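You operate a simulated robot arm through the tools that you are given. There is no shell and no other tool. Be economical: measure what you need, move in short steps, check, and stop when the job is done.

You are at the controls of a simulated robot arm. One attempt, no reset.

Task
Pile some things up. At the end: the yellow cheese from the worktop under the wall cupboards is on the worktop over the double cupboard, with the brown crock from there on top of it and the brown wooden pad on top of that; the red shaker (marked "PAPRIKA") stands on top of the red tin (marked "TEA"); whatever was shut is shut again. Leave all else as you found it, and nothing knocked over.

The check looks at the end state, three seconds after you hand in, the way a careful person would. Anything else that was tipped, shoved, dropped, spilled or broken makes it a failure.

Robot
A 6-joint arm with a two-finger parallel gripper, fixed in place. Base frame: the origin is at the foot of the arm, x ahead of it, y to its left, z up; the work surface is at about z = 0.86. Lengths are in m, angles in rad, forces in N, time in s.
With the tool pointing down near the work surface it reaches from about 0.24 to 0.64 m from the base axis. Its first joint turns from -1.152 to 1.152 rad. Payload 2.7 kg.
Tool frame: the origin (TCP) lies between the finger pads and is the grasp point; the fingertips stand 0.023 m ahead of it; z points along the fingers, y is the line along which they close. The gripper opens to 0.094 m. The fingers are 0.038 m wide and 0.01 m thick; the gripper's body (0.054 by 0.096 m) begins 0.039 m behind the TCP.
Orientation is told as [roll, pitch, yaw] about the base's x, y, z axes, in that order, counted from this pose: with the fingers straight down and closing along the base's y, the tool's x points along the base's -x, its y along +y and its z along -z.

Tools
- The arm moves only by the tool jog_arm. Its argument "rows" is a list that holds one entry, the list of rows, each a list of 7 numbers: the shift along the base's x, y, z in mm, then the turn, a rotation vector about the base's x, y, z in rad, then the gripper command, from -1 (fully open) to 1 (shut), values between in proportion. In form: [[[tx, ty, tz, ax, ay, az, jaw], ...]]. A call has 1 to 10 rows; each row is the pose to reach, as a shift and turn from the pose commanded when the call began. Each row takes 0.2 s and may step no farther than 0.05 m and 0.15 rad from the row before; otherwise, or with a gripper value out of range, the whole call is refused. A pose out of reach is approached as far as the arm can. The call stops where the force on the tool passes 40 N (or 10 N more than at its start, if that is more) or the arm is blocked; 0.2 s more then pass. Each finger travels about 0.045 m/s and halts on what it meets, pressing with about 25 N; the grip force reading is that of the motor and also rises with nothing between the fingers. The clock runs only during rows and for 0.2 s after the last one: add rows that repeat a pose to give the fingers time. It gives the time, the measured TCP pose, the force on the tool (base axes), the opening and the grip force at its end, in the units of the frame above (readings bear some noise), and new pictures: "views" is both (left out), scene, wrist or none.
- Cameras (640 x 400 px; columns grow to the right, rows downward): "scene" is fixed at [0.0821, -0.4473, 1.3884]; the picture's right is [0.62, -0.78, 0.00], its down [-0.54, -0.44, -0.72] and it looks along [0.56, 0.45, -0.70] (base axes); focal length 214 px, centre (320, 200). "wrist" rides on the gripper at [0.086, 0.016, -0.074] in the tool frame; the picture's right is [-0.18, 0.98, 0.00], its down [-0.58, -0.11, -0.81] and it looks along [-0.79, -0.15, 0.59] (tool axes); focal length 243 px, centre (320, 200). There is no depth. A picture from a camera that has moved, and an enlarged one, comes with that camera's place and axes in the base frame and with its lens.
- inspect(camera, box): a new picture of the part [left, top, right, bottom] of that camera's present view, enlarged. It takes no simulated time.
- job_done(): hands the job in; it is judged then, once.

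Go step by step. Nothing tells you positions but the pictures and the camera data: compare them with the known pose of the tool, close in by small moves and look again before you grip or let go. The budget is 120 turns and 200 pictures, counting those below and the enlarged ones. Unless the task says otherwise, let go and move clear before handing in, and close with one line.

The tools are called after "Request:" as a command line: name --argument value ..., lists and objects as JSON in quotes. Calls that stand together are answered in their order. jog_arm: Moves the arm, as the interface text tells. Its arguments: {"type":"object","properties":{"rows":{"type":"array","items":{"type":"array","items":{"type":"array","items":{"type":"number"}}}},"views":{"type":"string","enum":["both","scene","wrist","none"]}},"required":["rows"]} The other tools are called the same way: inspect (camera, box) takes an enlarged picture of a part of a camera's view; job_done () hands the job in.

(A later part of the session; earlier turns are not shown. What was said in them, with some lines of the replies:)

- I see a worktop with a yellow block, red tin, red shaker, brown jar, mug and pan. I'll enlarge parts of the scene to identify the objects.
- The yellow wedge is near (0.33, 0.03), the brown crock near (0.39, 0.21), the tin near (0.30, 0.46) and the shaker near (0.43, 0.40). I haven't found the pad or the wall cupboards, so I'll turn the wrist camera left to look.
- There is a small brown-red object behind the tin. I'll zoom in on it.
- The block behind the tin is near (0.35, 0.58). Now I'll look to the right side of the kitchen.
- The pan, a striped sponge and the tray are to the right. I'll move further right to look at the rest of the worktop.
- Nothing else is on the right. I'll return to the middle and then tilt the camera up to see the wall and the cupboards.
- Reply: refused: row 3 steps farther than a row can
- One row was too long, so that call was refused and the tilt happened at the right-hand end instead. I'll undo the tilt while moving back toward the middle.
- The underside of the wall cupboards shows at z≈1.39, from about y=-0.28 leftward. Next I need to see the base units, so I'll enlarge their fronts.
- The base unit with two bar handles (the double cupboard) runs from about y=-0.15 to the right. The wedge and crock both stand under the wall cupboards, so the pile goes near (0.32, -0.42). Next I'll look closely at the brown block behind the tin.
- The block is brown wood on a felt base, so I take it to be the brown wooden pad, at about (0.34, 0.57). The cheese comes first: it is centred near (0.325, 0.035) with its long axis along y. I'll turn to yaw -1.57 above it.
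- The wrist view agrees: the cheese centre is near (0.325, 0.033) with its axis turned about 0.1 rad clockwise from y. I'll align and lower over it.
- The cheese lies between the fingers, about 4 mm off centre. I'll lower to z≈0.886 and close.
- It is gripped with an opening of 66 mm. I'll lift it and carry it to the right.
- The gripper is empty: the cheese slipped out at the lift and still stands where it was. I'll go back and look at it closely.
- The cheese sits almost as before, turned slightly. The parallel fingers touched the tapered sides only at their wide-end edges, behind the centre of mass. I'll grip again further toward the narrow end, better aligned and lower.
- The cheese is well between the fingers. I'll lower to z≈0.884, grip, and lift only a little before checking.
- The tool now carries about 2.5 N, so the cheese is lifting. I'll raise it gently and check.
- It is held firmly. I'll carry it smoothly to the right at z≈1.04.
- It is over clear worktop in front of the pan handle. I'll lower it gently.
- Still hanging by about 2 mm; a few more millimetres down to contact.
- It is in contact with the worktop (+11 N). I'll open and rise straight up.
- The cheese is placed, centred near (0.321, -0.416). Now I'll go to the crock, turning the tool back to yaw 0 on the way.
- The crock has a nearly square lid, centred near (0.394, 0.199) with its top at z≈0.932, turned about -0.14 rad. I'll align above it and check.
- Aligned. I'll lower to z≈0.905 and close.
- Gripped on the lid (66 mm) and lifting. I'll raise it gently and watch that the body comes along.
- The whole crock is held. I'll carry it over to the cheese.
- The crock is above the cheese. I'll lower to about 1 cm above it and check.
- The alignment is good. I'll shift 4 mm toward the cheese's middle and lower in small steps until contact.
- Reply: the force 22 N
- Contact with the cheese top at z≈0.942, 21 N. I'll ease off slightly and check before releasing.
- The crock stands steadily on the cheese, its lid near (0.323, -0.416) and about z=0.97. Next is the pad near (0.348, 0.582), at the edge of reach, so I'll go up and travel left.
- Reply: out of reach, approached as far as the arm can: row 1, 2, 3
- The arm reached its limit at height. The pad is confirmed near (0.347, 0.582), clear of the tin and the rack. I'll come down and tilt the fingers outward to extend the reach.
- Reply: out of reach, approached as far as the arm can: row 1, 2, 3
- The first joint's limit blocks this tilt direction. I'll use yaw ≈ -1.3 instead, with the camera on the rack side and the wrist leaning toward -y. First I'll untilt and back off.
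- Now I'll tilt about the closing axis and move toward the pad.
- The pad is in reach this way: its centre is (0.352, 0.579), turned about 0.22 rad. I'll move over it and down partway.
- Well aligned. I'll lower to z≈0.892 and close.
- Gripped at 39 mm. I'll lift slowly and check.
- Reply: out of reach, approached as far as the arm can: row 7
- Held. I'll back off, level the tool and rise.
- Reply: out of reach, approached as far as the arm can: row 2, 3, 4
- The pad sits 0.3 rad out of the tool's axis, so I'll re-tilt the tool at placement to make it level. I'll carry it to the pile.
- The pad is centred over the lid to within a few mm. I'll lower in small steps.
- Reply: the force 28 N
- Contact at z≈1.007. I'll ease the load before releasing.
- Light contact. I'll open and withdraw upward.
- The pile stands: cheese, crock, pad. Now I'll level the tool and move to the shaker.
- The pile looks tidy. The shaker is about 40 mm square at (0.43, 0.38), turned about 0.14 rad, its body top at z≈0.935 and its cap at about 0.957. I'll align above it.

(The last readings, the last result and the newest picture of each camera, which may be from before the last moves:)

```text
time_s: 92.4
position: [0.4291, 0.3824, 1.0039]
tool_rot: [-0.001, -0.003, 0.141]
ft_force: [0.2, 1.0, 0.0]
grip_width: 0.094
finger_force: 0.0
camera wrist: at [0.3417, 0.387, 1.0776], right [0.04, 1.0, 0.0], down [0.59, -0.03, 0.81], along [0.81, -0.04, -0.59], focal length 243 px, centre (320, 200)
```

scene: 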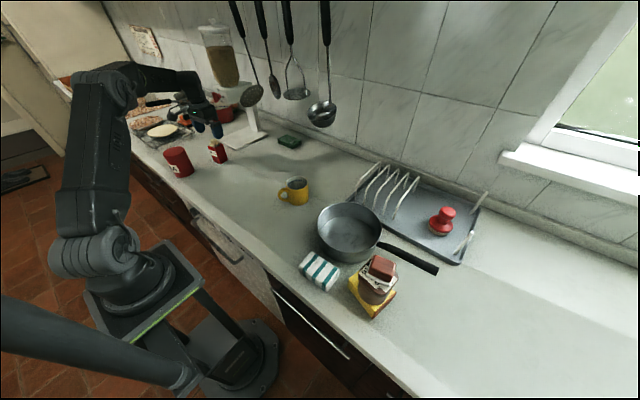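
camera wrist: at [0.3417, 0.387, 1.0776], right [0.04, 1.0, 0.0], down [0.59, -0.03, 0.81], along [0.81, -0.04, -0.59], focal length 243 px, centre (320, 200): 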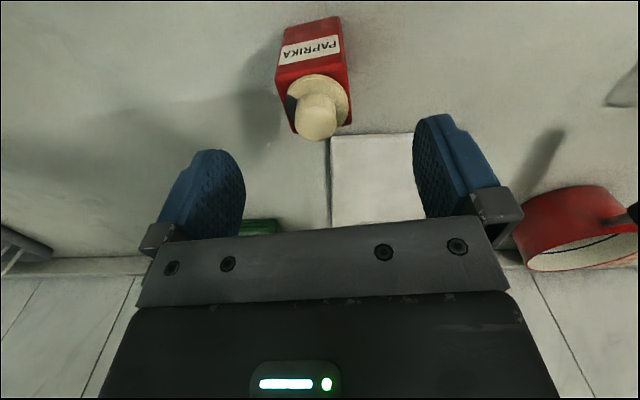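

Position confirmed. I'll lower and close.

Request:
jog_arm --rows '[[[0, -1, -25, 0, 0, 0.02, -1], [0, -1, -50, 0, 0, 0.02, -1], [0, -1, -78, 0, 0, 0.02, -1], [0, -1, -78, 0, 0, 0.02, 0], [0, -1, -78, 0, 0, 0.02, 1], [0, -1, -78, 0, 0, 0.02, 1], [0, -1, -78, 0, 0, 0.02, 1], [0, -1, -78, 0, 0, 0.02, 1], [0, -1, -74, 0, 0, 0.02, 1], [0, -1, -68, 0, 0, 0.02, 1]]]' --views "both"

```text
time_s: 94.6
position: [0.43, 0.3803, 0.9352]
tool_rot: [0.001, -0.001, 0.161]
ft_force: [0.4, -0.2, -1.3]
grip_width: 0.0437
finger_force: 24.7
camera wrist: at [0.3425, 0.3838, 1.0095], right [0.02, 1.0, 0.0], down [0.59, -0.01, 0.81], along [0.81, -0.02, -0.59], focal length 243 px, centre (320, 200)
```

scene: 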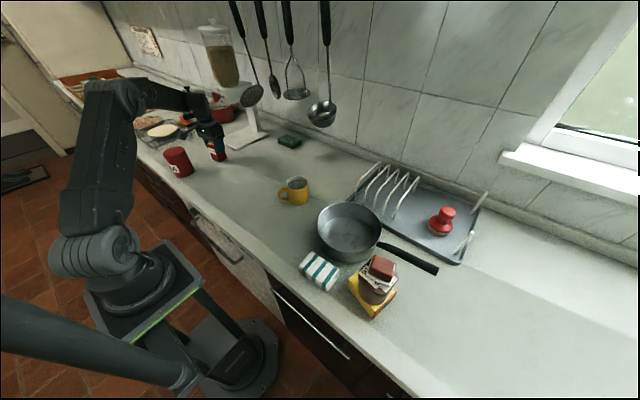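
wrist: 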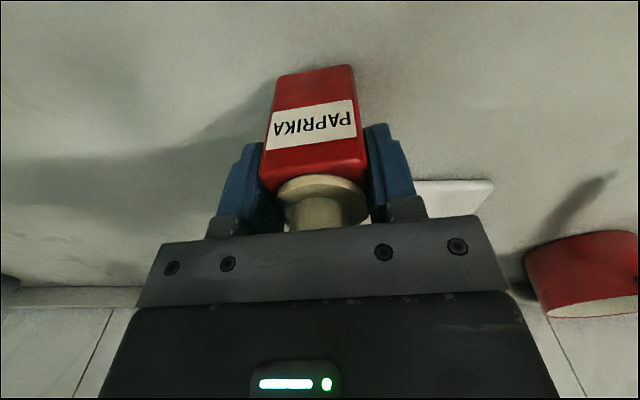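

Held. I'll lift it and move back so the tin comes into the wrist view.

Request:
jog_arm --rows '[[[0, 0, 20, 0, 0, 0, 1], [0, 0, 50, 0, 0, 0, 1], [0, 0, 80, 0, 0, 0, 1], [0, 0, 110, 0, 0, 0, 1], [0, 0, 135, 0, 0, 0, 1], [-30, -5, 140, 0, 0, 0, 1], [-65, -10, 140, 0, 0, 0, 1], [-100, -20, 140, 0, 0, 0, 1], [-135, -30, 140, 0, 0, 0, 1]]]' --views "wrist"

```text
time_s: 96.6
position: [0.294, 0.3511, 1.0758]
tool_rot: [0.0, -0.002, 0.161]
ft_force: [0.6, 0.3, -1.6]
grip_width: 0.0442
finger_force: 25.0
camera wrist: at [0.2064, 0.3545, 1.1498], right [0.03, 1.0, 0.0], down [0.59, -0.01, 0.81], along [0.81, -0.02, -0.59], focal length 243 px, centre (320, 200)
```

wrist: 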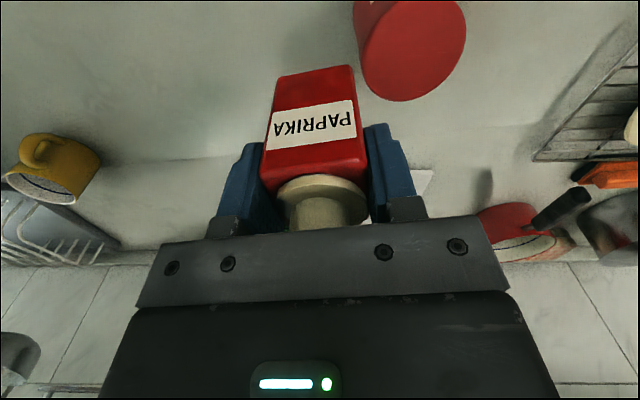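

The tin's top is centred near (0.291, 0.421). I'll move over it and begin lowering.

Request:
jog_arm --rows '[[[-1, 20, 0, 0, 0, 0, 1], [-2, 45, 0, 0, 0, 0, 1], [-3, 63, 0, 0, 0, 0, 1], [-3, 70, 0, 0, 0, 0, 1], [-3, 70, -20, 0, 0, 0, 1], [-3, 70, -40, 0, 0, 0, 1]]]' --views "both"

Request:
inspect --camera "scene" --box '[140, 110, 230, 190]'

```text
time_s: 98.0
position: [0.2923, 0.4207, 1.0349]
tool_rot: [0.001, -0.002, 0.16]
ft_force: [-0.4, 0.1, -1.5]
grip_width: 0.0434
finger_force: 24.8
camera wrist: at [0.2039, 0.4248, 1.1089], right [0.02, 1.0, 0.0], down [0.59, -0.01, 0.81], along [0.81, -0.02, -0.59], focal length 243 px, centre (320, 200)
```

scene: 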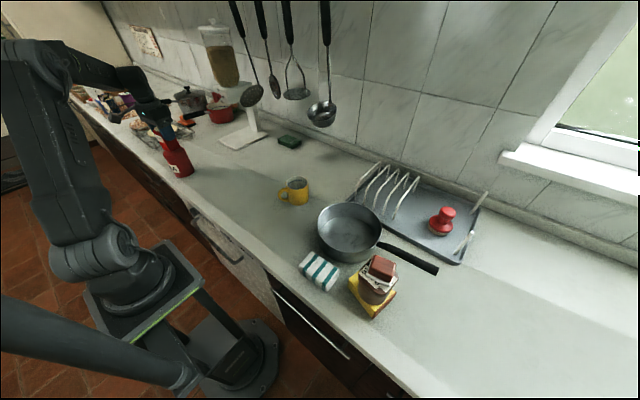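
wrist: 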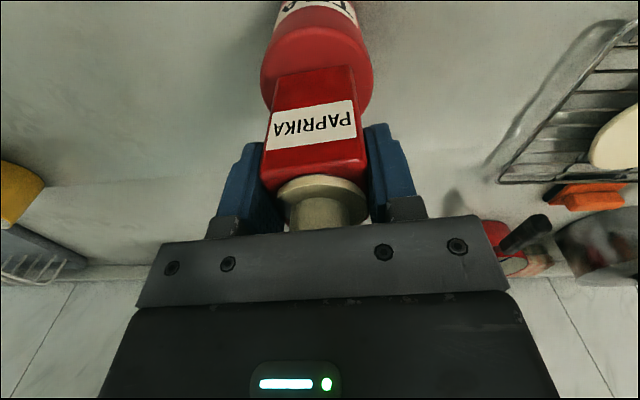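

```text
5.00 times, centred on (185, 150) of scene
camera zoom: at [0.0822, -0.4473, 1.3884], right [0.62, -0.78, 0.0], down [-0.54, -0.44, -0.72], along [0.56, 0.45, -0.7], focal length 1072 px, centre (995, 450)
```

zoom: 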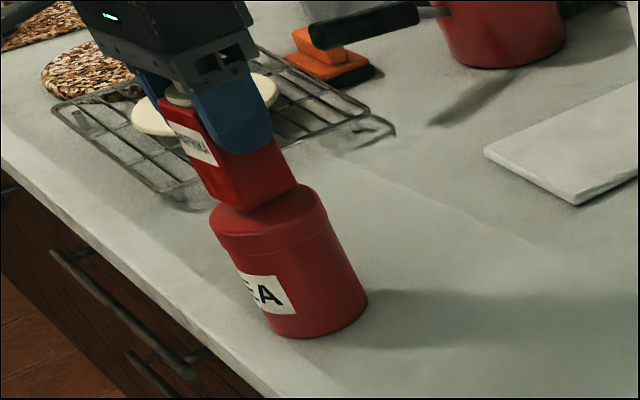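

Well centred. I'll lower in small steps to contact.

Request:
jog_arm --rows '[[[-1, 0, -6, 0, 0, 0, 1], [-1, 0, -11, 0, 0, 0, 1], [-1, 0, -14, 0, 0, 0, 1], [-1, 0, -16, 0, 0, 0, 1]]]' --views "none"

```text
time_s: 99.0
position: [0.2906, 0.4216, 1.0213]
tool_rot: [0.005, -0.006, 0.16]
ft_force: [1.1, -1.2, 24.1]
grip_width: 0.0434
finger_force: 24.8
```

Contact at z≈1.021. I'll ease the load.

Request:
jog_arm --rows '[[[0, 0, 1, 0, 0, 0, 1], [0, 0, 2, 0, 0, 0, 1], [0, 0, 2, 0, 0, 0, 1]]]' --views "wrist"

```text
time_s: 99.8
position: [0.2908, 0.4207, 1.0213]
tool_rot: [0.002, -0.002, 0.162]
ft_force: [3.0, 3.7, 14.7]
grip_width: 0.0437
finger_force: 25.1
camera wrist: at [0.203, 0.424, 1.0949], right [0.02, 1.0, 0.0], down [0.59, -0.02, 0.81], along [0.81, -0.02, -0.59], focal length 243 px, centre (320, 200)
```

wrist: 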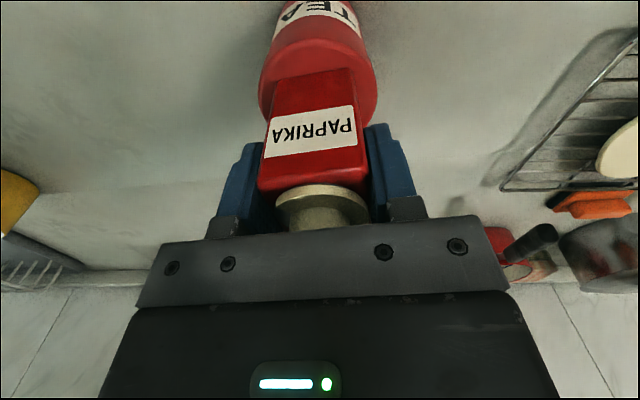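

Request:
jog_arm --rows '[[[0, 0, 1, 0, 0, 0, 1], [0, 0, 1.5, 0, 0, 0, 1], [0, 0, 1.5, 0, 0, 0, 1]]]' --views "none"

```text
time_s: 100.6
position: [0.2896, 0.4213, 1.0217]
tool_rot: [-0.004, 0.001, 0.16]
ft_force: [0.7, -0.7, -0.5]
grip_width: 0.0438
finger_force: 25.0
```

It is resting with almost no load. I'll open and withdraw straight up.

Request:
jog_arm --rows '[[[0, 0, 0, 0, 0, 0, 0.5], [0, 0, 0, 0, 0, 0, 0], [0, 0, 0, 0, 0, 0, -0.5], [0, 0, 0, 0, 0, 0, -1], [0, 0, 0, 0, 0, 0, -1], [0, 0, 15, 0, 0, 0, -1], [0, 0, 45, 0, 0, 0, -1], [0, 0, 85, 0, 0, 0, -1], [0, 0, 120, 0, 0, 0, -1]]]' --views "both"

Request:
inspect --camera "scene" --box '[140, 110, 230, 190]'

```text
time_s: 102.6
position: [0.2901, 0.4203, 1.1443]
tool_rot: [0.001, -0.001, 0.16]
ft_force: [0.6, -0.4, -0.9]
grip_width: 0.0943
finger_force: 0.2
camera wrist: at [0.2031, 0.4238, 1.2184], right [0.02, 1.0, 0.0], down [0.59, -0.01, 0.81], along [0.81, -0.02, -0.59], focal length 243 px, centre (320, 200)
```

scene: 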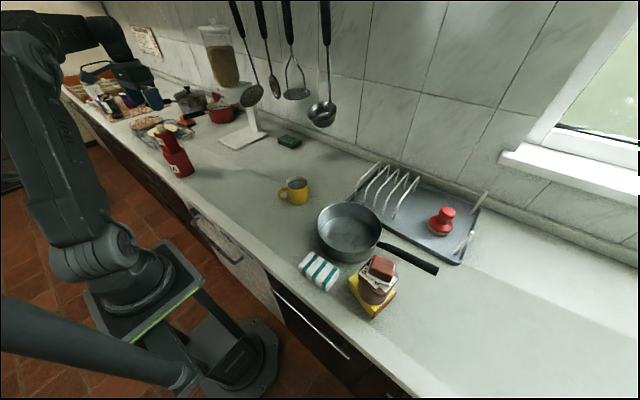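
wrist: 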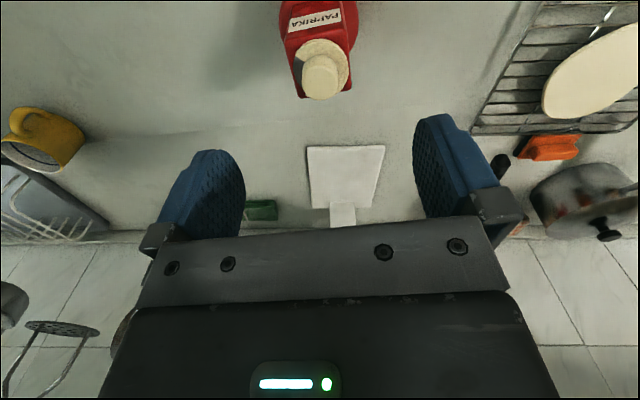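

```text
5.00 times, centred on (185, 150) of scene
camera zoom: at [0.0821, -0.4473, 1.3884], right [0.62, -0.78, 0.0], down [-0.54, -0.44, -0.72], along [0.56, 0.45, -0.7], focal length 1072 px, centre (995, 450)
```

zoom: 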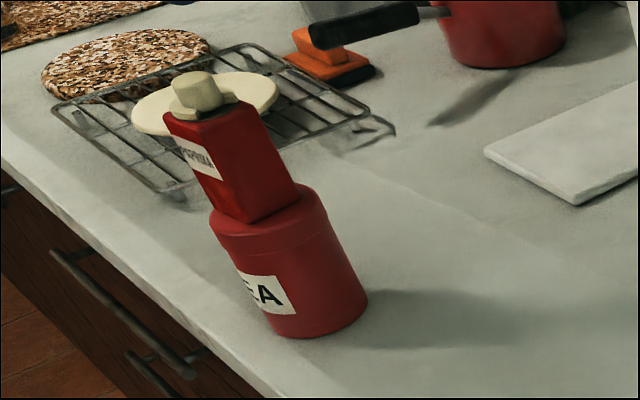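

The shaker stands squarely on the tin, the pile on the right is intact, the gripper is clear and nothing was opened. I'm handing the job in.

Request:
job_done

```text
The job is handed in.
```

The cheese, crock and wooden pad are piled on the worktop over the double cupboard, and the paprika shaker stands on the tea tin. On the first try the cheese slipped from the gripper and shifted a few millimetres before I re-gripped it. I opened nothing and saw nothing else disturbed.
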